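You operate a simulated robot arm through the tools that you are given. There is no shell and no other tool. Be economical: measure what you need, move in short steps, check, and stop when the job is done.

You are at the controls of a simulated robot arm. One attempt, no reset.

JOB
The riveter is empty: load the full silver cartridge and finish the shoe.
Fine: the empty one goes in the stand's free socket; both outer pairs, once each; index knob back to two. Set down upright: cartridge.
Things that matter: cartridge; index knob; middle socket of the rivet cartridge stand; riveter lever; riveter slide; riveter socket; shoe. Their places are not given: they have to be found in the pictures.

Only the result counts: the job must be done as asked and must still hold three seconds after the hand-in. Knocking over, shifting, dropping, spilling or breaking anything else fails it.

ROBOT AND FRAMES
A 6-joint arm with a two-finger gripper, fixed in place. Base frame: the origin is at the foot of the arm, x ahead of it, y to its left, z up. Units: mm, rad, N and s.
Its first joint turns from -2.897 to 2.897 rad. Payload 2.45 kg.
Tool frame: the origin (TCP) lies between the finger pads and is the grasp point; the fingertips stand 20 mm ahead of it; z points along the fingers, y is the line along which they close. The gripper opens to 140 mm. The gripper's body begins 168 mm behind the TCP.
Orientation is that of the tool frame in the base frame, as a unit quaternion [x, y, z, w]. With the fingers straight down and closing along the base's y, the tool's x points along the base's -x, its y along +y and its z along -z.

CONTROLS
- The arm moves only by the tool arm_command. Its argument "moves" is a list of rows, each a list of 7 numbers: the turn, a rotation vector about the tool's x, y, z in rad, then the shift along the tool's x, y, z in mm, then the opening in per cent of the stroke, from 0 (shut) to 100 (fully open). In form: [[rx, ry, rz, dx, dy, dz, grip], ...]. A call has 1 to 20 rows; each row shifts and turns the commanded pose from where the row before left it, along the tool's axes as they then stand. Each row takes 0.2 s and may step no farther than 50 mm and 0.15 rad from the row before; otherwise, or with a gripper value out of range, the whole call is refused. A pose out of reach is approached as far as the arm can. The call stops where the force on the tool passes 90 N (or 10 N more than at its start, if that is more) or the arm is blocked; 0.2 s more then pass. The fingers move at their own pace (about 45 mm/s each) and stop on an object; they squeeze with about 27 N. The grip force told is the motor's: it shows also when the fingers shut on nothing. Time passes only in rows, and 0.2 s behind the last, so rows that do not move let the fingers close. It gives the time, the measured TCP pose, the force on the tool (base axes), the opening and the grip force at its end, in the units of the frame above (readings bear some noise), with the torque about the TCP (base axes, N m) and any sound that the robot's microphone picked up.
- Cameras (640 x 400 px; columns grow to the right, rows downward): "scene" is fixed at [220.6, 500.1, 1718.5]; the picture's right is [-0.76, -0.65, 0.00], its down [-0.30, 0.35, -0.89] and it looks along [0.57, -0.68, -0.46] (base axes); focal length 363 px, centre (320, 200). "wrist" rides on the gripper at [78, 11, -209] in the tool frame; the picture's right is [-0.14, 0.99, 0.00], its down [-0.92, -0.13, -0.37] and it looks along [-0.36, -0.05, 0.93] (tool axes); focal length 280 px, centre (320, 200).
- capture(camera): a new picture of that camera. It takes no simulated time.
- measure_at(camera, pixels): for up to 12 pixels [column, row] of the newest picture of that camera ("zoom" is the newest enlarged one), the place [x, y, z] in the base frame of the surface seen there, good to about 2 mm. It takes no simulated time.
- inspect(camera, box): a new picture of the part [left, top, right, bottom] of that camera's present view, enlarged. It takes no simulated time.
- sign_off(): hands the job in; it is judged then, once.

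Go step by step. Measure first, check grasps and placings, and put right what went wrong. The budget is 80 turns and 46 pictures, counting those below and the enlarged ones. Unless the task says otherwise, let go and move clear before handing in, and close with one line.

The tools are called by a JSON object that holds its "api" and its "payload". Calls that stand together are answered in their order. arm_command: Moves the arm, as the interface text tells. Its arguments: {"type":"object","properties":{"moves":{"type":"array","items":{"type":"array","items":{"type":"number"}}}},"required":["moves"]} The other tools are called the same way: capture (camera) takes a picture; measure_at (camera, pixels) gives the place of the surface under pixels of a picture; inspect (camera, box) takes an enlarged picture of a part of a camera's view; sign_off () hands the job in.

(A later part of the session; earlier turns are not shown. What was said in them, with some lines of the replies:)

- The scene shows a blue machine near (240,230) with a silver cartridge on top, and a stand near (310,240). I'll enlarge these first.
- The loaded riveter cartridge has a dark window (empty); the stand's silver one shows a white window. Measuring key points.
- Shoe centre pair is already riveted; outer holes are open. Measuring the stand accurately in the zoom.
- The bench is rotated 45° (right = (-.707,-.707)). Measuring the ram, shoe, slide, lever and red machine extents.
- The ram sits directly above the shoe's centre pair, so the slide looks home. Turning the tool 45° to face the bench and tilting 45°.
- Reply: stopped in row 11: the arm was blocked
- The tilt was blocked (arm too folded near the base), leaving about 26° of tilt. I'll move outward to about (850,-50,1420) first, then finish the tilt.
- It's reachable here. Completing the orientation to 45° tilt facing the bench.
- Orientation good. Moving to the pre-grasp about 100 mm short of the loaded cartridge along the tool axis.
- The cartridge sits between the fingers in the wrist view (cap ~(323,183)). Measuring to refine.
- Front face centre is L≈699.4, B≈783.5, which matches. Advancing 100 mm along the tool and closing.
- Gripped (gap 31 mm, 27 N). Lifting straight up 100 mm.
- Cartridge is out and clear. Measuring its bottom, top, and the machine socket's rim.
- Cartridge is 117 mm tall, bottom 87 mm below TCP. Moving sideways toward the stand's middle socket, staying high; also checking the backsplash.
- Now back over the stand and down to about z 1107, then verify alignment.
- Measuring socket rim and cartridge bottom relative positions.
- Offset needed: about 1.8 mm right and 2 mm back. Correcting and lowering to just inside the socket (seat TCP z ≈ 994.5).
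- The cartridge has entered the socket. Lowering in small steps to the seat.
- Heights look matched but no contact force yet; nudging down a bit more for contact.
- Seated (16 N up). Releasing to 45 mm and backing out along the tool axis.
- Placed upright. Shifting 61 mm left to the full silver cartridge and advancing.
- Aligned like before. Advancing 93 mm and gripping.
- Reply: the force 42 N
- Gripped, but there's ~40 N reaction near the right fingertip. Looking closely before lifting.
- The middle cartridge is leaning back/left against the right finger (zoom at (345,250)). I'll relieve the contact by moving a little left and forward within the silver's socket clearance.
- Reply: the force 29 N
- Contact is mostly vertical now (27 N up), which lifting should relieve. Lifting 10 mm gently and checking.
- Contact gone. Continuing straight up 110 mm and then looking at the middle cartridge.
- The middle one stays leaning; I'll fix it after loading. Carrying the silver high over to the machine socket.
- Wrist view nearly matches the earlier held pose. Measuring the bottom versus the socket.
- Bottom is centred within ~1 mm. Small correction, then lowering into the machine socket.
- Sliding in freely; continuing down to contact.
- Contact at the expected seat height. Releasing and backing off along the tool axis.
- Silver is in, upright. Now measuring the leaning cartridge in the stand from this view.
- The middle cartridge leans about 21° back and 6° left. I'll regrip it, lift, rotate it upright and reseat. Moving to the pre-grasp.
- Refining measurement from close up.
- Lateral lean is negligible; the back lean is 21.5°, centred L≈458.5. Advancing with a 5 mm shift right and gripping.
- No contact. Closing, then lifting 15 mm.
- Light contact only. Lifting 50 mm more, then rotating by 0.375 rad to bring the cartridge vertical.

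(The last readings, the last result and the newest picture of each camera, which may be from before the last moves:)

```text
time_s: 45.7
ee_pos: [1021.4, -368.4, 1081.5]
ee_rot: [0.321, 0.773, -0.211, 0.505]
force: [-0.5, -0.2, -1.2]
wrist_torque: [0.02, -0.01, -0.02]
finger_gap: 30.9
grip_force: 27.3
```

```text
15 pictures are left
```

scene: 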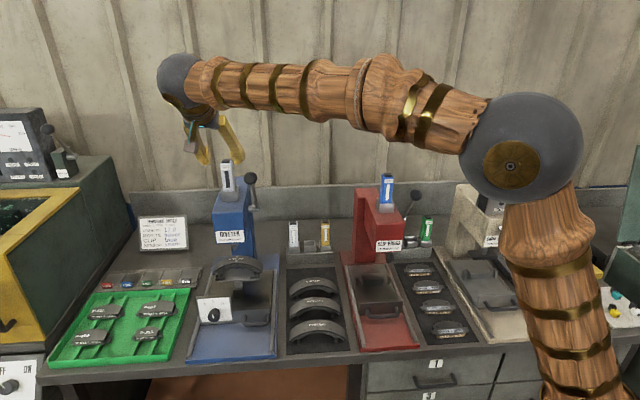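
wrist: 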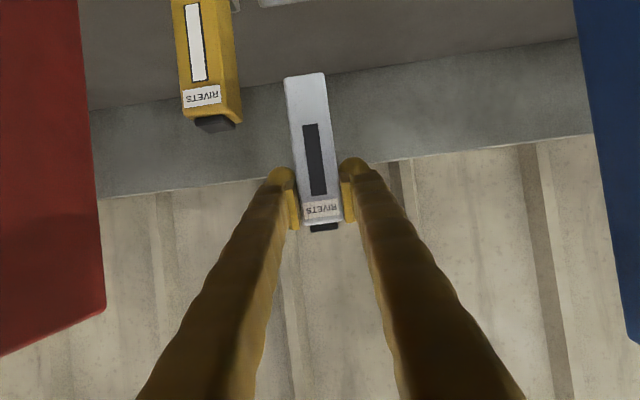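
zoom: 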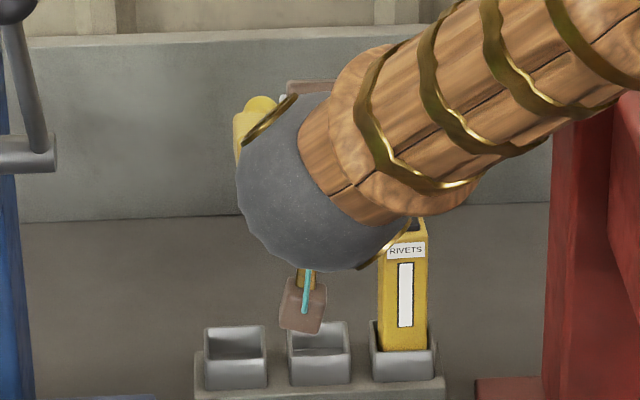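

Checking verticality and position of the held cartridge.

{"api": "measure_at", "payload": {"camera": "wrist", "pixels": [[288, 82], [325, 79], [307, 80], [310, 115], [325, 195], [306, 130], [322, 209], [324, 228], [292, 95], [322, 95], [303, 180], [332, 180]]}}

```text
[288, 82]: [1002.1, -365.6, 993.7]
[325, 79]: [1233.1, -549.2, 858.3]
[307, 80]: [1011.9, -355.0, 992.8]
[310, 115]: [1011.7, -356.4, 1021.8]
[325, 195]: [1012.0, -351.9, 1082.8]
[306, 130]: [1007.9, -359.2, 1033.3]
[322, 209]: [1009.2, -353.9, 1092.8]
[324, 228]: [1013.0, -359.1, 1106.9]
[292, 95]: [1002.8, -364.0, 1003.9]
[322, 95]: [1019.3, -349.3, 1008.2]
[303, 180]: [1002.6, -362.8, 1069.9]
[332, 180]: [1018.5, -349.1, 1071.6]
```

The cartridge is vertical within ~1.3°. Checking the socket and the height of shoes under the wrist before lowering.

{"api": "measure_at", "payload": {"camera": "zoom", "pixels": [[291, 365], [350, 363], [290, 345], [347, 340], [320, 324], [320, 356], [220, 345], [209, 365], [266, 365]]}}

{"api": "measure_at", "payload": {"camera": "scene", "pixels": [[312, 280], [315, 301], [320, 324], [312, 274], [340, 290]]}}

```text
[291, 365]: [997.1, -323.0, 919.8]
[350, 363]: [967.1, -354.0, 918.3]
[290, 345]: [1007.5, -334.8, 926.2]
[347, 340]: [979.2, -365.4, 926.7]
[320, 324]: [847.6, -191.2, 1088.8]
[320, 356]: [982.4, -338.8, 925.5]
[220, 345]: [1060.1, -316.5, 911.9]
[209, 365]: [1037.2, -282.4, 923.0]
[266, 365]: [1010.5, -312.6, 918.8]
```

```text
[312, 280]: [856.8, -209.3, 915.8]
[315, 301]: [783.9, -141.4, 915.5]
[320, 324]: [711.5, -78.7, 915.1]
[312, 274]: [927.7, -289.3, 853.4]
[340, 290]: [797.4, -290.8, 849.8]
```

Clearances fine (shoes at z 915). Aligning over the socket and lowering to just above the rim.

{"api": "arm_command", "payload": {"moves": [[0, 0.02, 0, 5.8, -3.3, -12.4, 0], [0, 0, 0, 5.7, -3.3, -12.5, 0], [0, 0, 0, 16.6, 0, 7.7, 0], [0, 0, 0, 16.6, 0, 7.7, 0], [0, 0, 0, 10, 0, 4.6, 0], [0, 0, 0, 0, 0, 0, 0]]}}

{"api": "capture", "payload": {"camera": "wrist"}}

```text
time_s: 47.1
ee_pos: [995.1, -354.8, 1032.3]
ee_rot: [0.323, 0.778, -0.207, 0.497]
force: [-0.5, -0.1, -1.6]
wrist_torque: [0.03, 0.03, 0.0]
finger_gap: 31.0
grip_force: 26.9
```

```text
14 pictures are left
```

wrist: 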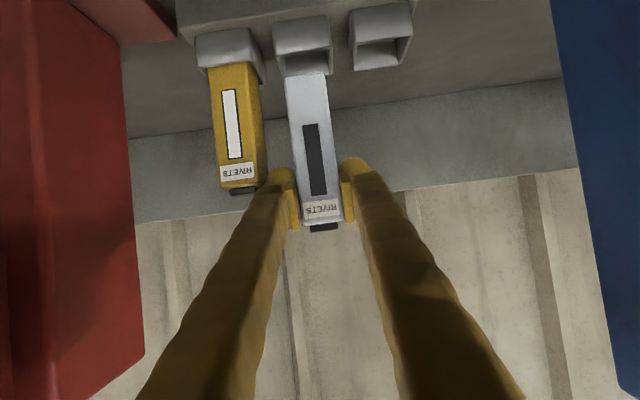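

Measuring cartridge bottom vs rim from here.

{"api": "measure_at", "payload": {"camera": "wrist", "pixels": [[290, 82], [325, 80], [307, 79], [276, 50], [330, 46], [303, 55], [279, 65], [331, 62], [305, 67], [318, 190]]}}

```text
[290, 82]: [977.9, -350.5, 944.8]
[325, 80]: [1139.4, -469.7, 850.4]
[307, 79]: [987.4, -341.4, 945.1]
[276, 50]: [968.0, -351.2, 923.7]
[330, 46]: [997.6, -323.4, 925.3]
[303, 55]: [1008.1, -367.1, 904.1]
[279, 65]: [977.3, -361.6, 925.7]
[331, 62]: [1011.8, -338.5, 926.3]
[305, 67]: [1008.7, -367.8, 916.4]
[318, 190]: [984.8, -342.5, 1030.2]
```

Well centred (within 1 mm) and vertical. Lowering in.

{"api": "arm_command", "payload": {"moves": [[0, 0, 0, 7.3, 0, 3.4, 0], [0, 0, 0, 7.3, 0, 3.4, 0], [0, 0, 0, 4.5, 0, 2.1, 0], [0, 0, 0, 4.5, 0, 2.1, 0], [0, 0, 0, 0, 0, 0, 0]]}}

```text
time_s: 48.3
ee_pos: [996.8, -354.2, 1007.7]
ee_rot: [0.323, 0.778, -0.207, 0.497]
force: [0.5, 0.6, -1.1]
wrist_torque: [-0.01, -0.04, -0.01]
finger_gap: 31.0
grip_force: 26.9
```

{"api": "arm_command", "payload": {"moves": [[0, 0, 0, 2.7, 0, 1.3, 0], [0, 0, 0, 2.7, 0, 1.3, 0], [0, 0, 0, 1.4, 0, 0.6, 0], [0, 0, 0, 0, 0, 0, 0]]}}

```text
time_s: 49.3
ee_pos: [997.3, -353.1, 999.9]
ee_rot: [0.323, 0.777, -0.208, 0.498]
force: [-0.5, 0.2, -2.2]
wrist_torque: [-0.03, -0.02, 0.03]
finger_gap: 30.9
grip_force: 26.6
```

{"api": "arm_command", "payload": {"moves": [[0, 0, 0, 1, 0, 0.45, 0], [0, 0, 0, 1, 0, 0.45, 0], [0, 0, 0, 1, 0, 0.45, 0], [0, 0, 0, 0, 0, 0, 0]]}}

```text
time_s: 50.3
ee_pos: [995.3, -353.7, 996.4]
ee_rot: [0.323, 0.778, -0.207, 0.498]
force: [-0.3, 1.4, 10.6]
wrist_torque: [0.33, 0.04, 0.0]
finger_gap: 31.0
grip_force: 27.5
```

Seated. Releasing narrowly (37 mm) and retreating along the tool axis.

{"api": "arm_command", "payload": {"moves": [[0, 0, 0, 0, 0, 0, 26.5], [0, 0, 0, 0, 0, 0, 26.5], [0, 0, 0, 0, 0, -10, 26.5], [0, 0, 0, 0, 0, -20, 26.5], [0, 0, 0, 0, 0, -30, 26.5], [0, 0, 0, 0, 0, -40, 26.5], [0, 0, 0, -35, 0, -16, 26.5], [0, 0, 0, 0, 0, 0, 26.5]]}}

{"api": "capture", "payload": {"camera": "wrist"}}

```text
time_s: 52.1
ee_pos: [932.8, -290.3, 1076.0]
ee_rot: [0.323, 0.778, -0.207, 0.497]
force: [-0.1, -0.1, -0.5]
wrist_torque: [0.02, 0.02, 0.0]
finger_gap: 37.0
grip_force: 0.1
```

```text
13 pictures are left
```

wrist: 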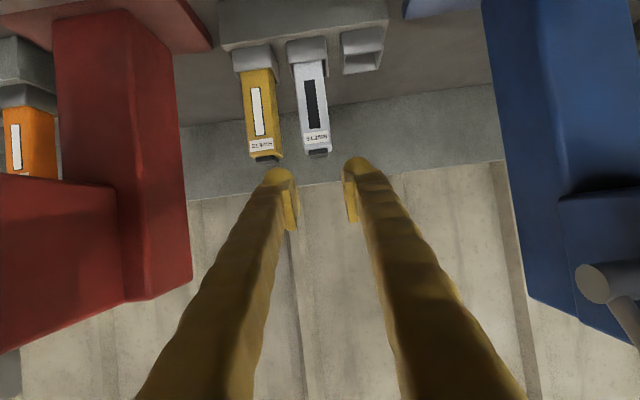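

The emptied cartridge now stands upright in the middle socket. Next the index knob (centre L≈755.5, z≈927, front B≈597). Moving in front of the bench and levelling the tool.

{"api": "arm_command", "payload": {"moves": [[0, 0, 0, -27.2, 0, -12.5, 30], [0, 0, 0, -27.2, 0, -12.5, 34], [0, 0, 0, 19.1, 0, -41.4, 38], [0, 0, 0, 19.1, 0, -41.4, 38], [0, 0, 0, 19.1, 0, -41.4, 38], [0, 0, 0, 19.1, 0, -41.4, 38], [0, 0, 0, 19.1, 0, -41.4, 38], [0, 0, 0, 19.1, 0, -41.4, 38], [0, 0, 0, 19.1, 0, -41.4, 38], [0, 0, 0, 19.1, 0, -41.4, 38], [0, -0.1445, 0, 0, 0, 0, 38], [0, -0.1445, 0, 0, 0, 0, 38], [0, -0.1445, 0, 0, 0, 0, 38], [0, 0, 0, 0, 43, 0, 38], [0, 0, 0, 0, 43, 0, 38], [0, 0, 0, 0, 43, 0, 38], [0, 0, 0, 0, 43, 0, 38], [0, 0, 0, 0, 43, 0, 38], [0, 0, 0, 0, 43, 0, 38], [0, 0, 0, 0, 43, 0, 38]]}}

```text
time_s: 56.3
ee_pos: [888.7, 181.3, 1135.2]
ee_rot: [0.272, 0.652, -0.272, 0.653]
force: [0.6, -0.2, 0.5]
wrist_torque: [0.02, 0.02, 0.0]
finger_gap: 53.0
grip_force: 0.0
```

Tool is level in front of the knob. Lowering to knob height and looking.

{"api": "arm_command", "payload": {"moves": [[0, 0, 0, 41.6, -0.5, 0, 38], [0, 0, 0, 41.6, -0.5, 0, 38], [0, 0, 0, 41.6, 0, 0, 38], [0, 0, 0, 41.6, 0, 0, 38], [0, 0, 0, 41.6, 0, 0, 38], [0, 0, 0, 0, 0, 0, 38]]}}

{"api": "capture", "payload": {"camera": "wrist"}}

```text
time_s: 57.7
ee_pos: [885.9, 180.7, 926.8]
ee_rot: [0.271, 0.653, -0.271, 0.653]
force: [-0.4, -1.3, 0.4]
wrist_torque: [0.01, 0.01, 0.04]
finger_gap: 53.2
grip_force: 0.0
```

```text
12 pictures are left
```

wrist: 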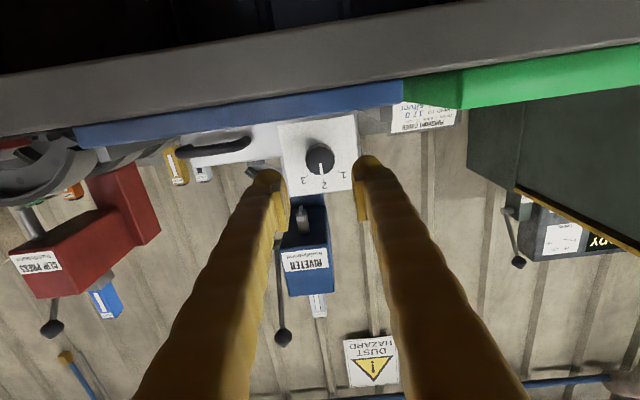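

Knob visible at (320,158), pointer on 2. Measuring.

{"api": "measure_at", "payload": {"camera": "wrist", "pixels": [[320, 155], [308, 157], [331, 158], [319, 147], [321, 168], [345, 173], [324, 185], [304, 181], [300, 140], [345, 140]]}}

```text
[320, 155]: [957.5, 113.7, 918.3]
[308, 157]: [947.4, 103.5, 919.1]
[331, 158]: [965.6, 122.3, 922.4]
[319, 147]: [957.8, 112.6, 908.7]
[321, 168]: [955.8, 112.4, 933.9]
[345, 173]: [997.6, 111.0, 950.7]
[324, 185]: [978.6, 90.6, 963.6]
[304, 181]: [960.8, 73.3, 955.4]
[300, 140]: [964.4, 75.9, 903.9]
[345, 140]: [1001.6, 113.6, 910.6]
```

Knob centre ≈ L 756.3, z 925, front B 597, plate B 628. Advancing 103 mm and gripping it.

{"api": "arm_command", "payload": {"moves": [[0, 0, 0, 1.8, 2.1, 25, 38], [0, 0, 0, 0, 0, 30, 38], [0, 0, 0, 0, 0, 30, 38], [0, 0, 0, 0, 0, 18, 38], [0, 0, 0, 0, 0, 0, 38], [0, 0, 0, 0, 0, 0, 0], [0, 0, 0, 0, 0, 0, 0], [0, 0, 0, 0, 0, 0, 0]]}}

```text
time_s: 59.5
ee_pos: [960.2, 108.1, 925.8]
ee_rot: [0.272, 0.652, -0.274, 0.652]
force: [-50.9, -30.8, 2.5]
wrist_torque: [-0.13, -0.01, -0.74]
finger_gap: 32.8
grip_force: 38.6
```

Lateral force -58 N along L: the knob is slightly to the right of the gripper centre. Shifting right to relieve.

{"api": "arm_command", "payload": {"moves": [[0, 0, 0, 0, -1, 0, 0], [0, 0, 0, 0, -1, 0, 0], [0, 0, 0, 0, 0, 0, 0]]}}

```text
time_s: 60.3
ee_pos: [959.3, 109.3, 926.2]
ee_rot: [0.271, 0.653, -0.272, 0.653]
force: [-69.0, -15.8, -3.6]
wrist_torque: [0.01, 0.11, -1.03]
finger_gap: 32.6
grip_force: 44.6
```

Force persists; looking closely at the grasp.

{"api": "inspect", "payload": {"camera": "wrist", "box": [240, 110, 400, 210]}}

```text
4.00 times, centred on (320, 160) of wrist
```

zoom: 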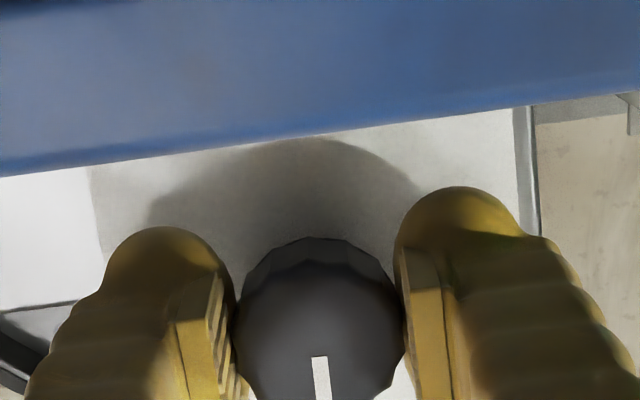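

Grip looks right. Easing 2 mm back and 2 mm more right to see the trend.

{"api": "arm_command", "payload": {"moves": [[0, 0, 0, 0, -2, -2, 0], [0, 0, 0, 0, 0, 0, 0], [0, 0, 0, 0, 0, 0, 0]]}}

```text
time_s: 61.1
ee_pos: [958.6, 109.5, 925.6]
ee_rot: [0.269, 0.654, -0.271, 0.653]
force: [11.8, 4.4, -27.1]
wrist_torque: [0.38, 0.42, 0.15]
finger_gap: 32.8
grip_force: 45.2
```

Balanced now. Turning the knob to 1 (counter-clockwise, −0.76 rad).

{"api": "arm_command", "payload": {"moves": [[0, 0, 0, 0.7, 0, 0, 0], [0, 0, -0.1, 0, 0, 0, 0], [0, 0, -0.13, 0, 0, 0, 0], [0, 0, -0.13, 0, 0, 0, 0], [0, 0, -0.13, 0, 0, 0, 0], [0, 0, -0.13, 0, 0, 0, 0], [0, 0, -0.14, 0, 0, 0, 0], [0, 0, 0, 0, 0, 0, 0]]}}

{"api": "inspect", "payload": {"camera": "scene", "box": [180, 225, 300, 325]}}

```text
time_s: 62.9
ee_pos: [958.3, 110.1, 925.2]
ee_rot: [0.008, 0.707, -0.495, 0.505]
force: [49.0, 45.3, -32.1]
wrist_torque: [0.54, -0.06, 0.7]
finger_gap: 32.7
grip_force: 44.9
```

```text
4.00 times, centred on (240, 275) of scene
```

zoom: 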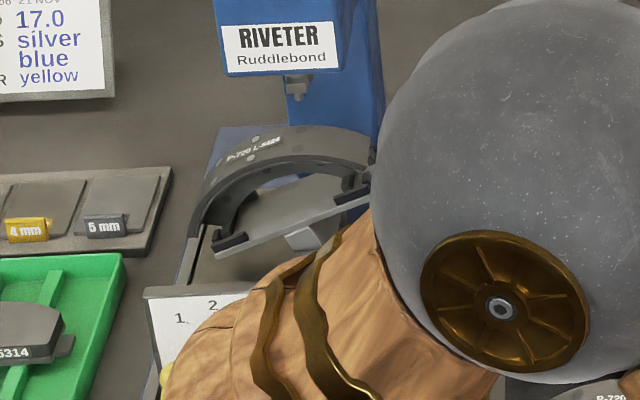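

The cradle followed: the shoe rotated to station 1. Releasing the knob and backing out, then levelling the roll.

{"api": "arm_command", "payload": {"moves": [[0, 0, 0, 0, 0, 0, 32], [0, 0, 0, 0, 0, 0, 32], [0, 0, 0, 0, 0, -20, 32], [0, 0, 0, 0, 0, -40, 32], [0, 0, 0, 0, 0, -45, 32], [0, 0, 0.13, 0, 0, 0, 32], [0, 0, 0.13, 0, 0, 0, 32], [0, 0, 0.13, 0, 0, 0, 32], [0, 0, 0.13, 0, 0, 0, 32], [0, 0, 0.13, 0, 0, 0, 32], [0, 0, 0.11, 0, 0, 0, 32]]}}

{"api": "capture", "payload": {"camera": "wrist"}}

```text
time_s: 65.3
ee_pos: [884.6, 183.4, 925.1]
ee_rot: [0.272, 0.652, -0.272, 0.654]
force: [0.3, 0.3, 0.3]
wrist_torque: [-0.01, -0.02, 0.02]
finger_gap: 44.8
grip_force: 0.0
```

```text
9 pictures are left
```

wrist: 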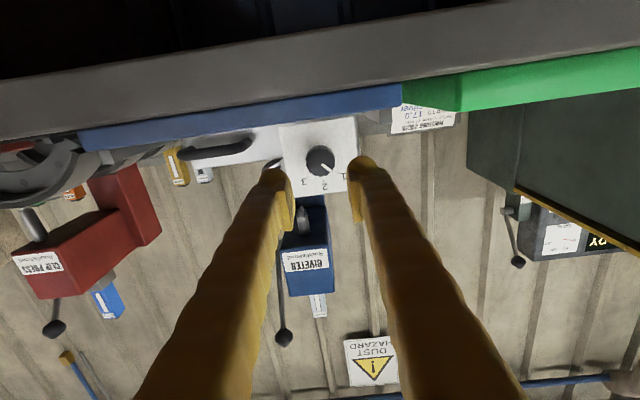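

Pointer is on 1 and holds. Now the lever: ball ≈ (L 622, B 718, z 1308). Rising and moving in front of it.

{"api": "arm_command", "payload": {"moves": [[0, 0, 0, -47.9, 0, 0, 42], [0, 0, 0, -47.9, 0, 0, 42], [0, 0, 0, -47.9, 0, 0, 42], [0, 0, 0, -47.9, 0, 0, 42], [0, 0, 0, -47.9, 0, 0, 42], [0, 0, 0, -47.9, 0, 0, 42], [0, 0, 0, -47.9, 0, 0, 42], [0, 0, 0, -47.9, 0, 0, 42], [0, 0, 0, 0, -44.4, 0, 42], [0, 0, 0, 0, -44.4, 0, 42], [0, 0, 0, 0, -44.4, 0, 42], [0, 0, 0, 0, 0, 40, 42], [0, 0, 0, 0, 0, 40, 42], [0, 0, 0, 0, 0, 40, 42], [0, 0, 0, 0, 0, 0, 42]]}}

{"api": "capture", "payload": {"camera": "wrist"}}

```text
time_s: 68.5
ee_pos: [871.2, 6.6, 1308.9]
ee_rot: [0.271, 0.653, -0.272, 0.653]
force: [1.0, 0.6, 0.0]
wrist_torque: [0.02, 0.0, 0.0]
finger_gap: 58.6
grip_force: 0.0
```

```text
8 pictures are left
```

wrist: 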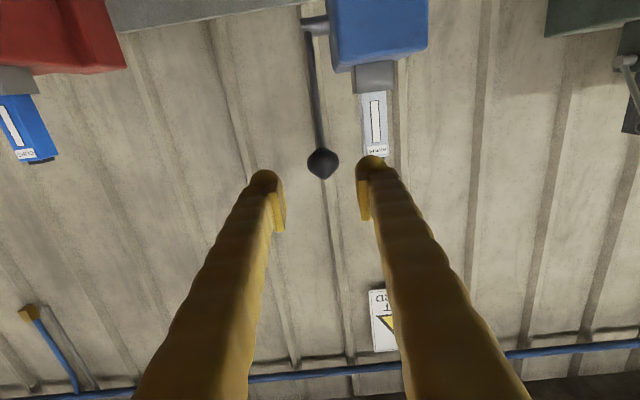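

{"api": "measure_at", "payload": {"camera": "wrist", "pixels": [[322, 162], [310, 160], [334, 160], [322, 150], [322, 176], [317, 110], [311, 50]]}}

```text
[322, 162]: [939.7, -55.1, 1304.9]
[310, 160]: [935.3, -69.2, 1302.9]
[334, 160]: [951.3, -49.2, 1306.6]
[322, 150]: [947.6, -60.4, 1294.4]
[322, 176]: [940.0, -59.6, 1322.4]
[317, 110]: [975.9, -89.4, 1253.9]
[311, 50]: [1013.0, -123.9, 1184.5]
```

Ball centre ≈ L 625, B 717, z 1308. Advancing and gripping the ball.

{"api": "arm_command", "payload": {"moves": [[0, 0, 0, 0, 4.5, 20, 42], [0, 0, 0, 0, 0, 30, 42], [0, 0, 0, 0, 0, 30, 42], [0, 0, 0, 0, 0, 26, 42], [0, 0, 0, 0, 0, 0, 42], [0, 0, 0, 0, 0, 0, 0], [0, 0, 0, 0, 0, 0, 0], [0, 0, 0, 0, 0, 0, 0]]}}

```text
time_s: 70.3
ee_pos: [948.9, -65.8, 1306.9]
ee_rot: [0.269, 0.654, -0.27, 0.654]
force: [36.1, 29.2, -1.6]
wrist_torque: [-0.32, -0.04, 0.17]
finger_gap: 34.8
grip_force: 35.8
```

Lateral +46 N; relieving by shifting 2.5 mm left.

{"api": "arm_command", "payload": {"moves": [[0, 0, 0, 0, 1.5, 0, 0], [0, 0, 0, 0, 1, 0, 0], [0, 0, 0, 0, 0, 0, 0]]}}

```text
time_s: 71.1
ee_pos: [950.2, -66.7, 1309.4]
ee_rot: [0.272, 0.653, -0.272, 0.653]
force: [-11.7, 14.2, -13.0]
wrist_torque: [0.05, 0.02, 0.01]
finger_gap: 34.1
grip_force: 45.2
```

Balanced. Pulling the lever along its arc, first ~23°.

{"api": "arm_command", "payload": {"moves": [[0, 0, 0, 10.7, 0, -13.5, 0], [0, 0, 0, 12.2, 0, -12.6, 0], [0, 0, 0, 13.3, 0, -11.3, 0], [0, 0, 0, 14.3, 0, -9.9, 0], [0, 0, 0, 0, 0, 0, 0]]}}

```text
time_s: 72.3
ee_pos: [918.3, -33.9, 1262.4]
ee_rot: [0.273, 0.652, -0.273, 0.653]
force: [-51.7, -53.7, 12.0]
wrist_torque: [-0.72, -0.9, -0.18]
finger_gap: 34.1
grip_force: 45.4
```

Lever follows; lateral −75 N crept in. Relieving 1.5 mm right and continuing.

{"api": "arm_command", "payload": {"moves": [[0, 0, 0, 0, -1.5, 0, 0], [0, 0, 0, 0, 0, 0, 0]]}}

```text
time_s: 72.9
ee_pos: [917.7, -33.3, 1260.9]
ee_rot: [0.271, 0.651, -0.272, 0.655]
force: [-52.8, -39.5, 15.6]
wrist_torque: [-0.48, -0.57, -0.28]
finger_gap: 34.3
grip_force: 45.2
```

{"api": "arm_command", "payload": {"moves": [[0, 0, 0, 0, -2, 0, 0], [0, 0, 0, 7.7, 0, -4.3, 0], [0, 0, 0, 7.7, 0, -4.2, 0], [0, 0, 0, 0, 0, 0, 0]]}}

```text
time_s: 73.9
ee_pos: [911.2, -26.6, 1244.7]
ee_rot: [0.27, 0.653, -0.272, 0.654]
force: [-9.9, -5.4, 11.4]
wrist_torque: [-0.53, -0.7, -0.03]
finger_gap: 33.9
grip_force: 44.8
```

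Forces low now. Continuing along the arc.

{"api": "arm_command", "payload": {"moves": [[0, 0, 0, 8, 0, -3.5, 0], [0, 0, 0, 8.1, 0, -3.4, 0], [0, 0, 0, 8.3, 0, -2.7, 0], [0, 0, 0, 8.4, 0, -2.5, 0], [0, 0, 0, 0, 0, 0, 0]]}}

```text
time_s: 75.1
ee_pos: [902.7, -19.1, 1211.0]
ee_rot: [0.27, 0.653, -0.27, 0.654]
force: [-10.4, 21.7, 15.6]
wrist_torque: [-0.47, -0.48, 0.04]
finger_gap: 33.8
grip_force: 45.2
```

Still free; continuing downward.

{"api": "arm_command", "payload": {"moves": [[0, 0, 0, 8.5, 0, -2.5, 0], [0, 0, 0, 8.5, 0, -2.2, 0], [0, 0, 0, 8.5, 0, -1.5, 0], [0, 0, 0, 8.5, 0, -1, 0], [0, 0, 0, 0, 0, 0, 0]]}}

```text
time_s: 76.3
ee_pos: [898.0, -14.6, 1175.1]
ee_rot: [0.27, 0.653, -0.271, 0.653]
force: [6.5, 18.0, 10.3]
wrist_torque: [-0.74, -0.42, 0.0]
finger_gap: 34.0
grip_force: 44.9
```

Lever is near horizontal with no stop. Continuing a bit.

{"api": "arm_command", "payload": {"moves": [[0, 0, 0, 8.7, 0, -0.3, 0], [0, 0, 0, 8.7, 0, 0.2, 0], [0, 0, 0, 0, 0, 0, 0]]}}

{"api": "inspect", "payload": {"camera": "scene", "box": [190, 185, 310, 275]}}

```text
time_s: 77.1
ee_pos: [897.7, -14.6, 1159.9]
ee_rot: [0.27, 0.653, -0.271, 0.654]
force: [8.4, 28.0, 12.3]
wrist_torque: [-1.07, -0.6, 0.02]
finger_gap: 34.4
grip_force: 45.2
```

```text
4.44 times, centred on (250, 230) of scene
```

zoom: 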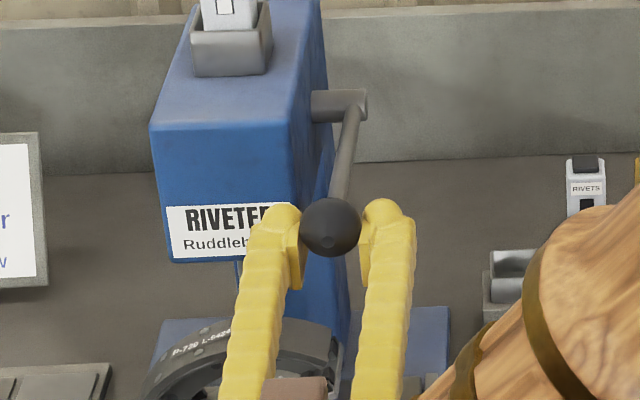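

Ball held well and lever is horizontal. Keep pulling to find the stop or stroke sound.

{"api": "arm_command", "payload": {"moves": [[0, 0, 0, 8.7, 0, 0.6, 0], [0, 0, 0, 8.7, 0, 1.2, 0], [0, 0, 0, 8.6, 0, 1.6, 0], [0, 0, 0, 8.6, 0, 2, 0], [0, 0, 0, 0, 0, 0, 0]]}}

```text
time_s: 78.3
ee_pos: [900.7, -22.1, 1124.4]
ee_rot: [0.272, 0.652, -0.273, 0.653]
force: [-0.5, 0.2, -0.6]
wrist_torque: [0.02, 0.05, 0.01]
finger_gap: 0.1
grip_force: 29.9
```

The ball slipped out (gap 0). Checking where the lever is.

{"api": "inspect", "payload": {"camera": "scene", "box": [190, 150, 310, 275]}}

```text
3.20 times, centred on (250, 212) of scene
```

zoom: 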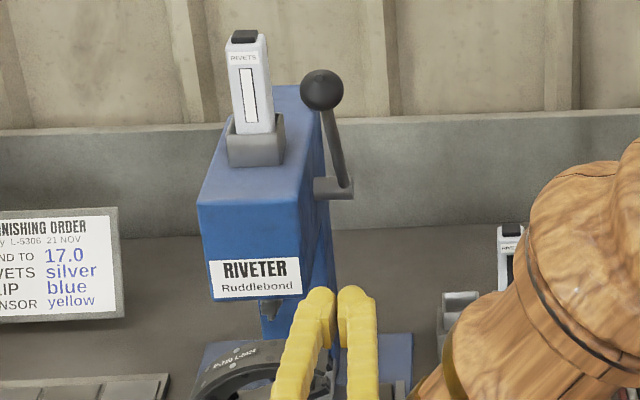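

The lever is spring-return and sprang up; no sound was reported. Backing off and raising, then inspecting the shoe's station.

{"api": "arm_command", "payload": {"moves": [[0, 0, 0, 0, 0, -50, 0], [0, 0, 0, 0, 0, -50, 0], [0, 0, 0, -47, 0, 0, 0], [0, 0, 0, -47, 0, 0, 0], [0, 0, 0, -47, 0, 0, 0], [0, 0, 0, -47, 0, 0, 0], [0, 0, 0, -47, 0, 0, 0], [0, 0, 0, 0, 0, 0, 0]]}}

{"api": "inspect", "payload": {"camera": "scene", "box": [205, 240, 269, 280]}}

```text
time_s: 80.1
ee_pos: [830.7, 49.3, 1359.2]
ee_rot: [0.27, 0.653, -0.272, 0.653]
force: [0.9, 0.2, 0.2]
wrist_torque: [0.01, 0.0, 0.03]
finger_gap: 0.1
grip_force: 29.6
```

```text
10.00 times, centred on (237, 260) of scene
```

zoom: 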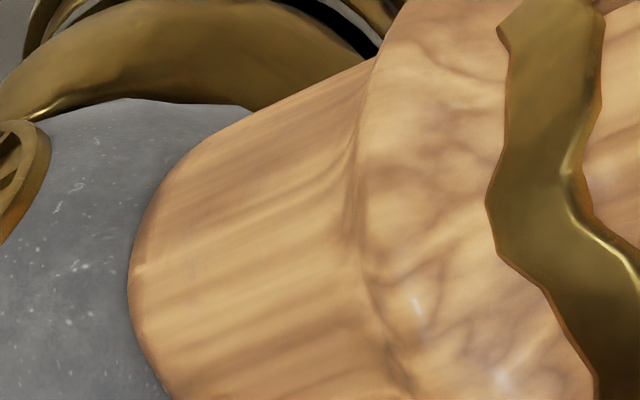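

The wrist blocks the view. Moving 180 mm right to clear the line of sight before looking again.

{"api": "arm_command", "payload": {"moves": [[0, 0, 0, 0, -45, 0, 0], [0, 0, 0, 0, -45, 0, 0], [0, 0, 0, 0, -45, 0, 0], [0, 0, 0, 0, -45, 0, 0], [0, 0, 0, 0, -30, 0, 0], [0, 0, 0, 0, 0, 0, 0]]}}

{"api": "inspect", "payload": {"camera": "scene", "box": [205, 240, 269, 280]}}

```text
time_s: 81.5
ee_pos: [684.0, -96.9, 1360.0]
ee_rot: [0.271, 0.653, -0.272, 0.653]
force: [0.2, -0.4, -0.8]
wrist_torque: [0.01, 0.04, 0.04]
finger_gap: 0.0
grip_force: 29.3
```

```text
10.00 times, centred on (237, 260) of scene
```

zoom: 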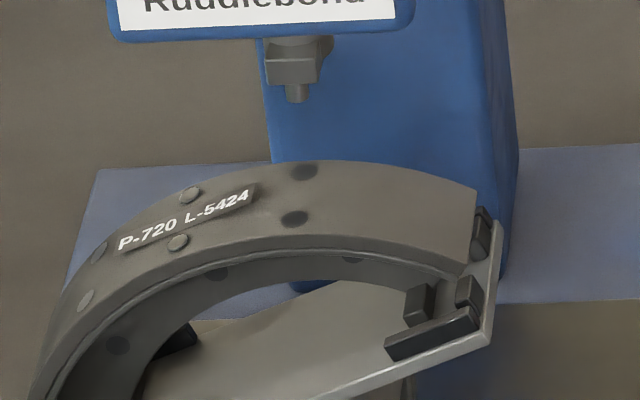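

The pair under the ram at (299,172)/(295,217) is still open, so the stroke wasn't full. I'll press the ball from above with closed fingers.

{"api": "arm_command", "payload": {"moves": [[0, 0, 0, -5, 42, 0, 0], [0, 0, 0, -5, 42, 0, 0], [0, 0, 0, 0, 42, 0, 0], [0, 0, 0, 0, 42, 0, 0], [0, 0, 0, 0, 42, 0, 0], [0, 0, 0, 0, 0, 40, 0], [0, 0, 0, 0, 0, 40, 0], [0, 0, 0, 0, 0, 40, 0], [0, 0, 0, 0, 0, 39, 0], [0, 0, 0, 0, 0, 0, 0]]}}

```text
time_s: 83.7
ee_pos: [944.8, -60.2, 1371.2]
ee_rot: [0.271, 0.653, -0.272, 0.653]
force: [0.4, -0.4, 0.8]
wrist_torque: [0.01, -0.03, 0.0]
finger_gap: 0.2
grip_force: 29.2
```

In place above the ball. Pressing down along the arc, first portion.

{"api": "arm_command", "payload": {"moves": [[0, 0, 0, 12, 0, 0, 0], [0, 0, 0, 12, 0, 0, 0], [0, 0, 0, 10.7, 0, -13.5, 0], [0, 0, 0, 12.2, 0, -12.6, 0], [0, 0, 0, 13.3, 0, -11.3, 0], [0, 0, 0, 14.3, 0, -9.9, 0], [0, 0, 0, 0, 0, 0, 0]]}}

```text
time_s: 85.3
ee_pos: [910.4, -27.5, 1295.9]
ee_rot: [0.27, 0.653, -0.272, 0.653]
force: [2.5, 1.0, 3.6]
wrist_torque: [0.04, -0.03, 0.09]
finger_gap: 0.1
grip_force: 29.1
```

Light contact (≈4 N). Continuing the stroke.

{"api": "arm_command", "payload": {"moves": [[0, 0, 0, 15.4, 0, -8.5, 0], [0, 0, 0, 16.1, 0, -6.9, 0], [0, 0, 0, 16.7, 0, -5.2, 0], [0, 0, 0, 17.1, 0, -3.5, 0], [0, 0, 0, 17.4, 0, -1.9, 0], [0, 0, 0, 17.5, 0, 0, 0], [0, 0, 0, 0, 0, 0, 0]]}}

```text
time_s: 86.9
ee_pos: [891.6, -8.7, 1194.6]
ee_rot: [0.271, 0.653, -0.272, 0.653]
force: [7.1, -1.2, 5.7]
wrist_torque: [-0.03, -0.16, 0.0]
finger_gap: 6.2
grip_force: 29.1
```

Still pushing (ball wedging the fingers slightly, 6 mm). Continuing to the stop.

{"api": "arm_command", "payload": {"moves": [[0, 0, 0, 12, 0, 0.5, 0], [0, 0, 0, 12, 0, 1.5, 0], [0, 0, 0, 12, 0, 2, 0], [0, 0, 0, 12, 0, 2.5, 0], [0, 0, 0, 0, 0, 0, 0]]}}

```text
time_s: 88.0
ee_pos: [896.7, -13.4, 1156.5]
ee_rot: [0.272, 0.647, -0.27, 0.659]
force: [-0.2, -0.3, 18.7]
wrist_torque: [0.0, -0.03, -0.06]
finger_gap: 6.1
grip_force: 29.1
stopped in row 5: the force on the tool passed its limit at 94 N (the readings are from after the stop); the commanded pose is now the measured one
```

The lever hit its stop (94 N). Letting it return gently along the arc, then moving clear to check the rivets.

{"api": "arm_command", "payload": {"moves": [[0, 0, 0, -20, 0, 0, 0], [0, 0, 0, -35, 0, 0, 0], [0, 0, 0, -40, 0, 8, 0], [0, 0, 0, -40, 0, 20, 0], [0, 0, 0, -35, 0, 25, 0], [0, 0, 0, -35, 0, 15, 0], [0, 0, 0, 0, 0, -45, 0], [0, 0, 0, 0, 0, -45, 0], [0, 0, 0, 0, 0, -45, 0], [0, 0, 0, 0, -45, 0, 0], [0, 0, 0, 0, -45, 0, 0], [0, 0, 0, 0, -45, 0, 0], [0, 0, 0, 0, -45, 0, 0], [0, 0, 0, 0, -30, 0, 0], [0, 0, 0, 0, 0, 0, 0]]}}

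{"api": "inspect", "payload": {"camera": "scene", "box": [205, 240, 269, 280]}}

```text
time_s: 91.2
ee_pos: [700.5, -113.1, 1357.7]
ee_rot: [0.271, 0.649, -0.27, 0.658]
force: [-0.4, -0.3, 0.6]
wrist_torque: [0.02, 0.0, 0.03]
finger_gap: 0.0
grip_force: 29.1
```

```text
10.00 times, centred on (237, 260) of scene
5 turns are left
```

zoom: 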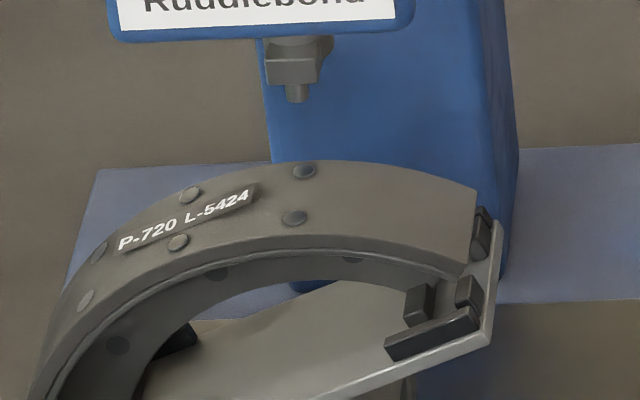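

The pair is now riveted, but only 5 turns remain, so I'll batch. Moving to the knob pre-pose, rolling to match pointer 1, and taking several readings.

{"api": "arm_command", "payload": {"moves": [[0, 0.011, 0, 0, 0, -40, 20], [0, 0, 0, 0, 0, -39, 32], [0, 0, 0, 0, 42.5, 0, 32], [0, 0, 0, 0, 42.5, 0, 32], [0, 0, 0, 0, 42.5, 0, 32], [0, 0, 0, 0, 42.5, 0, 32], [0, 0, 0, 0, 42.5, 0, 32], [0, 0, 0, 0, 42.5, 0, 32], [0, 0, 0, 0, 42.5, 0, 32], [0, 0, 0, 0, 42.3, 0, 32], [0, 0, 0, 48, 0, 0, 32], [0, 0, 0, 48, 0, 0, 32], [0, 0, 0, 48, 0, 0, 32], [0, 0, 0, 48, 0, 0, 32], [0, 0, 0, 48, 0, 0, 32], [0, 0, 0, 48, 0, 0, 32], [0, 0, 0, 48, 0, 0, 32], [0, 0, 0, 48, 0, 0, 32], [0, 0, 0, 48, 0, 0, 32]]}}

{"api": "arm_command", "payload": {"moves": [[0, 0, -0.13, 0, 0, 0, 32], [0, 0, -0.13, 0, 0, 0, 32], [0, 0, -0.13, 0, 0, 0, 32], [0, 0, -0.13, 0, 0, 0, 32], [0, 0, -0.13, 0, 0, 0, 32], [0, 0, -0.11, 0, 0, 0, 32], [0, 0, 0, 0, 0, 0, 32]]}}

{"api": "arm_command", "payload": {"moves": [[0, 0, 0, 0, 0, 0, 32]]}}

{"api": "arm_command", "payload": {"moves": [[0, 0, 0, 0, 0, 0, 32]]}}

{"api": "arm_command", "payload": {"moves": [[0, 0, 0, 0, 0, 0, 32]]}}

{"api": "arm_command", "payload": {"moves": [[0, 0, 0, 0, 0, 0, 32]]}}

```text
time_s: 95.2
ee_pos: [885.3, 183.5, 927.1]
ee_rot: [0.274, 0.651, -0.269, 0.655]
force: [-0.1, -0.2, 0.2]
wrist_torque: [0.03, 0.0, -0.01]
finger_gap: 44.7
grip_force: 0.0
```

```text
time_s: 96.8
ee_pos: [884.3, 184.2, 926.1]
ee_rot: [0.012, 0.706, -0.493, 0.508]
force: [-0.6, 0.0, 0.0]
wrist_torque: [0.02, 0.01, 0.0]
finger_gap: 44.9
grip_force: 0.0
```

```text
time_s: 97.2
ee_pos: [885.4, 183.5, 926.6]
ee_rot: [0.012, 0.707, -0.492, 0.508]
force: [-0.2, 0.2, 0.2]
wrist_torque: [-0.03, -0.02, -0.01]
finger_gap: 44.7
grip_force: 0.0
```

```text
time_s: 97.6
ee_pos: [885.6, 184.3, 926.9]
ee_rot: [0.011, 0.707, -0.492, 0.508]
force: [-1.3, -0.4, -0.2]
wrist_torque: [-0.02, 0.0, 0.01]
finger_gap: 45.1
grip_force: 0.0
```

```text
time_s: 98.0
ee_pos: [884.9, 184.3, 927.3]
ee_rot: [0.012, 0.707, -0.492, 0.508]
force: [-0.5, -0.3, 1.2]
wrist_torque: [0.01, 0.02, 0.0]
finger_gap: 44.9
grip_force: 0.0
```

```text
time_s: 98.4
ee_pos: [883.9, 183.6, 926.9]
ee_rot: [0.012, 0.706, -0.493, 0.508]
force: [-0.4, 0.1, 0.1]
wrist_torque: [0.02, -0.02, 0.01]
finger_gap: 44.7
grip_force: 0.0
4 turns are left
```

Readings average L 755.7, z 926.8. Gripping the knob at this roll, turning clockwise 1.52 rad to station 3, releasing, backing out and checking.

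{"api": "arm_command", "payload": {"moves": [[0, 0, 0, 1.1, 0.9, 25, 32], [0, 0, 0, 0, 0, 30, 32], [0, 0, 0, 0, 0, 30, 32], [0, 0, 0, 0, 0, 19.7, 32], [0, 0, 0, 0, 0, 0, 32], [0, 0, 0, 0, 0, 0, 0], [0, 0, 0, 0, 0, 0, 0], [0, 0, 0, 0, 0, 0, 0]]}}

{"api": "arm_command", "payload": {"moves": [[0, 0, 0.1, 0, 0, 0, 0], [0, 0, 0.13, 0, 0, 0, 0], [0, 0, 0.13, 0, 0, 0, 0], [0, 0, 0.13, 0, 0, 0, 0], [0, 0, 0.13, 0, 0, 0, 0], [0, 0, 0.13, 0, 0, 0, 0], [0, 0, 0.13, 0, 0, 0, 0], [0, 0, 0.13, 0, 0, 0, 0], [0, 0, 0.13, 0, 0, 0, 0], [0, 0, 0.13, 0, 0, 0, 0], [0, 0, 0.13, 0, 0, 0, 0], [0, 0, 0.12, 0, 0, 0, 0], [0, 0, 0, 0, 0, 0, 0]]}}

{"api": "arm_command", "payload": {"moves": [[0, 0, 0, 0, 0, 0, 32], [0, 0, 0, 0, 0, 0, 32], [0, 0, 0, 0, 0, -20, 32], [0, 0, 0, 0, 0, -40, 32], [0, 0, 0, 0, 0, -45, 32], [0, 0, 0, 0, 0, 0, 32]]}}

{"api": "arm_command", "payload": {"moves": [[0, 0, -0.13, 0, 0, 0, 32], [0, 0, -0.13, 0, 0, 0, 32], [0, 0, -0.13, 0, 0, 0, 32], [0, 0, -0.13, 0, 0, 0, 32], [0, 0, -0.13, 0, 0, 0, 32], [0, 0, -0.11, 0, 0, 0, 32], [0, 0, 0, 0, 0, 0, 32]]}}

{"api": "arm_command", "payload": {"moves": [[0, 0, 0, 0, 0, 0, 32]]}}

{"api": "arm_command", "payload": {"moves": [[0, 0, 0, 0, 0, 0, 32]]}}

{"api": "capture", "payload": {"camera": "wrist"}}

```text
time_s: 100.2
ee_pos: [959.5, 111.0, 926.0]
ee_rot: [0.012, 0.706, -0.492, 0.509]
force: [-5.3, -5.9, 10.7]
wrist_torque: [-0.12, -0.04, -0.09]
finger_gap: 32.5
grip_force: 44.9
```

```text
time_s: 102.2
ee_pos: [960.1, 108.0, 925.0]
ee_rot: [0.367, 0.609, -0.184, 0.678]
force: [-18.0, -6.3, 0.6]
wrist_torque: [-0.11, -0.08, -0.17]
finger_gap: 32.6
grip_force: 44.8
out of reach, approached as far as the arm can: row 9
stopped in row 9: the force on the tool passed its limit at 106 N (the readings are from after the stop); the commanded pose is now the measured one
```

```text
time_s: 103.5
ee_pos: [890.7, 187.1, 928.4]
ee_rot: [0.365, 0.612, -0.185, 0.677]
force: [-0.1, -0.1, 0.1]
wrist_torque: [-0.02, 0.02, -0.02]
finger_gap: 45.1
grip_force: 0.1
```

```text
time_s: 105.2
ee_pos: [888.8, 184.3, 925.3]
ee_rot: [0.113, 0.702, -0.422, 0.563]
force: [-0.4, 0.2, 1.0]
wrist_torque: [0.01, -0.02, -0.01]
finger_gap: 44.9
grip_force: 0.0
```

```text
time_s: 105.5
ee_pos: [888.6, 185.6, 925.3]
ee_rot: [0.113, 0.702, -0.422, 0.563]
force: [-0.6, 0.3, -0.1]
wrist_torque: [-0.03, 0.03, -0.01]
finger_gap: 45.0
grip_force: 0.1
```

```text
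time_s: 106.0
ee_pos: [889.1, 184.0, 926.4]
ee_rot: [0.113, 0.702, -0.422, 0.563]
force: [-1.3, -0.7, -0.1]
wrist_torque: [-0.01, 0.0, 0.0]
finger_gap: 44.9
grip_force: 0.0
```

```text
2 pictures are left
3 turns are left
```

wrist: 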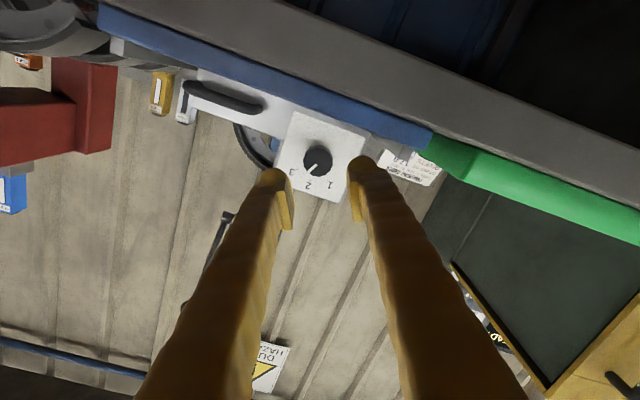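

Joint limit stopped the turn at about +16° past 2; the tool is now at roll −0.48, exactly what's needed to finish by +0.48 rad. Regripping to finish the turn to 3, then lever stroke, a check of the shoe, and back to the knob pre-pose.

{"api": "arm_command", "payload": {"moves": [[-0.0104, -0.0179, 0, 0, 0, 0, 32], [0, 0, 0, 1.6, -3.0, 24, 32], [0, 0, 0, 0, 0, 30, 32], [0, 0, 0, 0, 0, 30, 32], [0, 0, 0, 0, 0, 18.5, 32], [0, 0, 0, 0, 0, 0, 32], [0, 0, 0, 0, 0, 0, 0], [0, 0, 0, 0, 0, 0, 0], [0, 0, 0, 0, 0, 0, 0]]}}

{"api": "arm_command", "payload": {"moves": [[0, 0, 0.12, 0, 0, 0, 0], [0, 0, 0.12, 0, 0, 0, 0], [0, 0, 0.12, 0, 0, 0, 0], [0, 0, 0.12, 0, 0, 0, 0], [0, 0, 0, 0, 0, 0, 0]]}}

{"api": "arm_command", "payload": {"moves": [[0, 0, 0, 0, 0, 0, 32], [0, 0, 0, 0, 0, 0, 32], [0, 0, 0, 0, 0, -20, 32], [0, 0, 0, 0, 0, -40, 32], [0, 0, 0, 0, 0, -45, 32], [0, 0, 0, 0, 0, 0, 32]]}}

{"api": "arm_command", "payload": {"moves": [[0, 0, 0, -44.4, 0, 0, 0], [0, 0, 0, -44.4, 0, 0, 0], [0, 0, 0, -44.4, 0, 0, 0], [0, 0, 0, -44.4, 0, 0, 0], [0, 0, 0, -44.4, 0, 0, 0], [0, 0, 0, -44.4, 0, 0, 0], [0, 0, 0, -44.4, 0, 0, 0], [0, 0, 0, -44.4, 0, 0, 0], [0, 0, 0, -44.4, 0, 0, 0], [0, 0, 0, -44.8, 0, 0, 0], [0, 0, 0, 0, -43.3, 0, 0], [0, 0, 0, 0, -43.3, 0, 0], [0, 0, 0, 0, -43.3, 0, 0], [0, 0, 0, 0, 0, 43, 0], [0, 0, 0, 0, 0, 43, 0], [0, 0, 0, 0, 0, 43, 0], [0, 0, 0, 0, 0, 43, 0], [0, 0, 0, 0, 0, 43, 0], [0, 0, 0, 0, 0, 0, 0]]}}

{"api": "arm_command", "payload": {"moves": [[0, 0, 0, 12, 0, 0, 0], [0, 0, 0, 12, 0, 0, 0], [0, 0, 0, 10.7, 0, -13.5, 0], [0, 0, 0, 12.2, 0, -12.6, 0], [0, 0, 0, 13.3, 0, -11.3, 0], [0, 0, 0, 14.3, 0, -9.9, 0], [0, 0, 0, 15.4, 0, -8.5, 0], [0, 0, 0, 16.1, 0, -6.9, 0], [0, 0, 0, 16.7, 0, -5.2, 0], [0, 0, 0, 17.1, 0, -3.5, 0], [0, 0, 0, 17.4, 0, -1.9, 0], [0, 0, 0, 17.5, 0, 0, 0], [0, 0, 0, 0, 0, 0, 0]]}}

{"api": "arm_command", "payload": {"moves": [[0, 0, 0, 12, 0, 0.5, 0], [0, 0, 0, 12, 0, 1.5, 0], [0, 0, 0, 12, 0, 2, 0], [0, 0, 0, 12, 0, 2.5, 0], [0, 0, 0, 3, 0, 0, 0], [0, 0, 0, 3, 0, 0, 0], [0, 0, 0, 3, 0, 0, 0], [0, 0, 0, 0, 0, 0, 0]]}}

{"api": "arm_command", "payload": {"moves": [[0, 0, 0, -20, 0, 0, 0], [0, 0, 0, -35, 0, 0, 0], [0, 0, 0, -40, 0, 8, 0], [0, 0, 0, -40, 0, 20, 0], [0, 0, 0, -35, 0, 25, 0], [0, 0, 0, -35, 0, 15, 0], [0, 0, 0, 0, 0, -45, 0], [0, 0, 0, 0, 0, -45, 0], [0, 0, 0, 0, 0, -45, 0], [0, 0, 0, 0, -45, 0, 0], [0, 0, 0, 0, -45, 0, 0], [0, 0, 0, 0, -45, 0, 0], [0, 0, 0, 0, -45, 0, 0], [0, 0, 0, 0, -30, 0, 0], [0, 0, 0, 0, 0, 0, 0]]}}

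{"api": "inspect", "payload": {"camera": "scene", "box": [197, 235, 277, 325]}}

{"api": "arm_command", "payload": {"moves": [[0, 0, 0, 0, 0, -40, 20], [0, 0, 0, 0, 0, -39, 32], [0, 0, 0, 0, 42.5, 0, 32], [0, 0, 0, 0, 42.5, 0, 32], [0, 0, 0, 0, 42.5, 0, 32], [0, 0, 0, 0, 42.5, 0, 32], [0, 0, 0, 0, 42.5, 0, 32], [0, 0, 0, 0, 42.5, 0, 32], [0, 0, 0, 0, 42.5, 0, 32], [0, 0, 0, 0, 42.3, 0, 32], [0, 0, 0, 48, 0, 0, 32], [0, 0, 0, 48, 0, 0, 32], [0, 0, 0, 48, 0, 0, 32], [0, 0, 0, 48, 0, 0, 32], [0, 0, 0, 48, 0, 0, 32], [0, 0, 0, 48, 0, 0, 32], [0, 0, 0, 48, 0, 0, 32], [0, 0, 0, 48, 0, 0, 32], [0, 0, 0, 48, 0, 0, 32], [0, 0, 0, 0, 0, 0, 32]]}}

{"api": "arm_command", "payload": {"moves": [[0, 0, 0, 0, 0, 0, 32]]}}

{"api": "arm_command", "payload": {"moves": [[0, 0, 0, 0, 0, 0, 32]]}}

{"api": "arm_command", "payload": {"moves": [[0, 0, 0, 0, 0, 0, 32]]}}

```text
time_s: 108.0
ee_pos: [958.5, 111.2, 928.0]
ee_rot: [0.106, 0.7, -0.417, 0.57]
force: [13.6, 10.6, -5.8]
wrist_torque: [0.05, -0.03, 0.16]
finger_gap: 32.6
grip_force: 44.3
```

```text
time_s: 109.2
ee_pos: [957.5, 110.0, 927.9]
ee_rot: [0.27, 0.654, -0.27, 0.654]
force: [4.2, 9.3, -3.6]
wrist_torque: [-0.24, 0.28, 0.08]
finger_gap: 32.4
grip_force: 44.8
```

```text
time_s: 110.5
ee_pos: [884.8, 179.5, 924.4]
ee_rot: [0.271, 0.653, -0.272, 0.653]
force: [-1.2, -0.2, -0.7]
wrist_torque: [0.01, 0.01, 0.0]
finger_gap: 45.0
grip_force: 0.1
```

```text
time_s: 114.5
ee_pos: [943.0, -62.1, 1372.0]
ee_rot: [0.27, 0.654, -0.271, 0.653]
force: [0.5, 0.0, 0.8]
wrist_torque: [0.01, 0.04, -0.03]
finger_gap: 0.2
grip_force: 27.0
```

```text
time_s: 117.3
ee_pos: [891.8, -7.4, 1195.3]
ee_rot: [0.269, 0.654, -0.271, 0.653]
force: [2.6, -3.6, 6.4]
wrist_torque: [-0.12, -0.04, 0.01]
finger_gap: 0.0
grip_force: 26.6
```

```text
time_s: 118.5
ee_pos: [897.3, -12.5, 1157.4]
ee_rot: [0.272, 0.647, -0.271, 0.659]
force: [-3.1, -3.4, 22.0]
wrist_torque: [-0.18, 0.01, 0.0]
finger_gap: 5.8
grip_force: 29.1
stopped in row 5: the force on the tool passed its limit at 98 N (the readings are from after the stop); the commanded pose is now the measured one
```

```text
time_s: 121.8
ee_pos: [697.7, -114.0, 1357.0]
ee_rot: [0.271, 0.649, -0.271, 0.657]
force: [0.4, -0.4, -0.9]
wrist_torque: [0.0, 0.0, 0.01]
finger_gap: 0.1
grip_force: 29.7
```

```text
4.44 times, centred on (237, 280) of scene
```

zoom: 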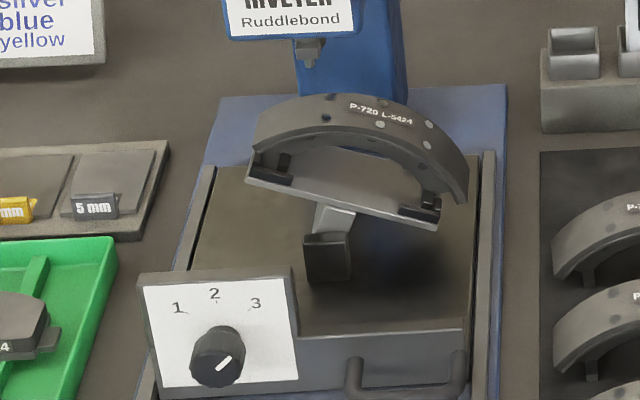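

```text
time_s: 126.0
ee_pos: [886.3, 185.6, 924.8]
ee_rot: [0.271, 0.649, -0.271, 0.657]
force: [-0.1, -0.7, -0.7]
wrist_torque: [0.02, 0.03, 0.0]
finger_gap: 45.1
grip_force: 0.2
```

```text
time_s: 126.3
ee_pos: [886.2, 185.5, 925.9]
ee_rot: [0.272, 0.649, -0.271, 0.657]
force: [0.5, -0.6, -0.8]
wrist_torque: [0.0, -0.02, -0.06]
finger_gap: 45.0
grip_force: 0.0
```

```text
time_s: 126.8
ee_pos: [885.1, 185.8, 925.6]
ee_rot: [0.271, 0.649, -0.27, 0.658]
force: [0.1, -0.1, 0.4]
wrist_torque: [0.02, -0.01, 0.0]
finger_gap: 45.1
grip_force: 0.1
```

```text
time_s: 127.2
ee_pos: [887.1, 185.8, 925.3]
ee_rot: [0.272, 0.649, -0.271, 0.657]
force: [-0.4, 0.0, 0.3]
wrist_torque: [-0.01, -0.02, -0.04]
finger_gap: 44.6
grip_force: 0.0
2 turns are left
```

The pointer is at 3 and the lever hit its stop again (98 N). Turning the knob back to 2, releasing, moving clear, and using the last picture on the shoe.

{"api": "arm_command", "payload": {"moves": [[0, 0.0112, 0, 0, 0, 0, 32], [0, 0, 0, -0.9, -2.3, 25, 32], [0, 0, 0, 0, 0, 30, 32], [0, 0, 0, 0, 0, 30, 32], [0, 0, 0, 0, 0, 19.7, 32], [0, 0, 0, 0, 0, 0, 32], [0, 0, 0, 0, 0, 0, 0], [0, 0, 0, 0, 0, 0, 0], [0, 0, 0, 0, 0, 0, 0]]}}

{"api": "arm_command", "payload": {"moves": [[0, 0, -0.1, 0, 0, 0, 0], [0, 0, -0.133, 0, 0, 0, 0], [0, 0, -0.133, 0, 0, 0, 0], [0, 0, -0.133, 0, 0, 0, 0], [0, 0, -0.133, 0, 0, 0, 0], [0, 0, -0.133, 0, 0, 0, 0], [0, 0, 0, 0, 0, 0, 0]]}}

{"api": "arm_command", "payload": {"moves": [[0, 0, 0, 0, 0, 0, 32], [0, 0, 0, 0, 0, 0, 32], [0, 0, 0, 0, 0, -20, 32], [0, 0, 0, 0, 0, -40, 32], [0, 0, 0, 0, 0, -45, 32], [0, 0, 0, 0, 0, 0, 32]]}}

{"api": "arm_command", "payload": {"moves": [[0, 0, 0.133, 0, 0, 0, 32], [0, 0, 0.133, 0, 0, 0, 32], [0, 0, 0.133, 0, 0, 0, 32], [0, 0, 0.133, 0, 0, 0, 32], [0, 0, 0.133, 0, 0, 0, 32], [0, 0, 0.1, 0, 0, 0, 32], [0, 0, 0, 0, 0, 0, 32]]}}

{"api": "arm_command", "payload": {"moves": [[0, 0, 0, -48, 0, 0, 32], [0, 0, 0, -48, 0, 0, 32], [0, 0, 0, -48, 0, 0, 32], [0, 0, 0, -48, 0, 0, 32], [0, 0, 0, -48, 0, 0, 32], [0, 0, 0, -48, 0, 0, 32], [0, 0, 0, -48, 0, 0, 32], [0, 0, 0, -48, 0, 0, 32], [0, 0, 0, -48, 0, 0, 32], [0, 0, 0, 0, -42.5, 0, 32], [0, 0, 0, 0, -42.5, 0, 32], [0, 0, 0, 0, -42.5, 0, 32], [0, 0, 0, 0, -42.5, 0, 32], [0, 0, 0, 0, -42.5, 0, 32], [0, 0, 0, 0, -42.5, 0, 32], [0, 0, 0, 0, -42.5, 0, 32], [0, 0, 0, 0, -42.5, 0, 32], [0, 0, 0, 0, 0, 40, 32], [0, 0, 0, 0, 0, 39, 32], [0, 0, 0, 0, 0, 0, 32]]}}

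{"api": "inspect", "payload": {"camera": "scene", "box": [194, 244, 274, 328]}}

{"api": "arm_command", "payload": {"moves": [[0, 0, 0, 0, 0, 0, 32]]}}

{"api": "arm_command", "payload": {"moves": [[0, 0, 0, 0, 0, 0, 32]]}}

```text
time_s: 129.2
ee_pos: [960.6, 106.3, 928.4]
ee_rot: [0.273, 0.652, -0.269, 0.654]
force: [-16.7, -19.5, 3.3]
wrist_torque: [-0.17, 0.03, -0.27]
finger_gap: 32.4
grip_force: 44.8
```

```text
time_s: 130.8
ee_pos: [961.0, 108.4, 926.3]
ee_rot: [0.008, 0.707, -0.494, 0.506]
force: [38.3, 37.3, -7.8]
wrist_torque: [0.15, -0.1, 0.58]
finger_gap: 32.6
grip_force: 45.2
```

```text
time_s: 132.2
ee_pos: [883.2, 180.2, 928.2]
ee_rot: [0.009, 0.707, -0.494, 0.506]
force: [-0.3, 0.2, -1.1]
wrist_torque: [0.02, 0.03, -0.02]
finger_gap: 44.8
grip_force: 0.1
```

```text
time_s: 133.8
ee_pos: [885.6, 180.8, 925.7]
ee_rot: [0.274, 0.652, -0.268, 0.654]
force: [-0.6, -0.3, 0.7]
wrist_torque: [0.0, -0.01, 0.02]
finger_gap: 44.9
grip_force: 0.0
```

```text
time_s: 137.9
ee_pos: [701.9, -117.3, 1358.4]
ee_rot: [0.272, 0.653, -0.269, 0.654]
force: [0.9, -0.2, -0.1]
wrist_torque: [-0.01, 0.0, 0.01]
finger_gap: 44.7
grip_force: 0.0
```

```text
4.76 times, centred on (234, 286) of scene
```

zoom: 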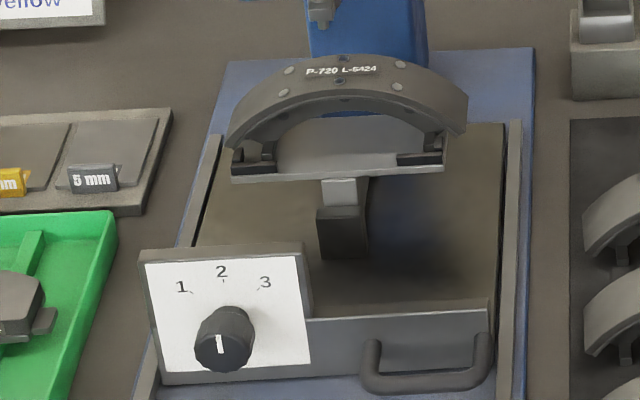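

```text
time_s: 138.3
ee_pos: [702.1, -116.5, 1358.2]
ee_rot: [0.273, 0.652, -0.269, 0.654]
force: [-0.5, -0.1, 0.9]
wrist_torque: [0.01, 0.03, 0.01]
finger_gap: 44.7
grip_force: 0.2
```

```text
time_s: 138.8
ee_pos: [700.3, -116.7, 1356.8]
ee_rot: [0.272, 0.653, -0.269, 0.654]
force: [-0.2, 0.2, -0.2]
wrist_torque: [0.02, 0.01, 0.02]
finger_gap: 44.6
grip_force: 0.1
1 turns are left
```

The last picture shows both outer pairs, at (290,70)/(283,92) and (400,65)/(397,87), with matching bright rivet heads. The pointer is back on 2, the cradle is level, and the arm is clear, so I'm handing in.

{"api": "sign_off", "payload": {}}

```text
The job is handed in.
```

The full silver cartridge is loaded in the riveter and the empty one stands upright in the stand's middle socket. Both outer pairs on the shoe are riveted, and the index knob is back on 2. The first pull at station 1 slipped before the full stroke and set no rivets, so I pressed the lever again there. While I was taking the full cartridge, the empty one tipped in its socket, and I reset it upright.
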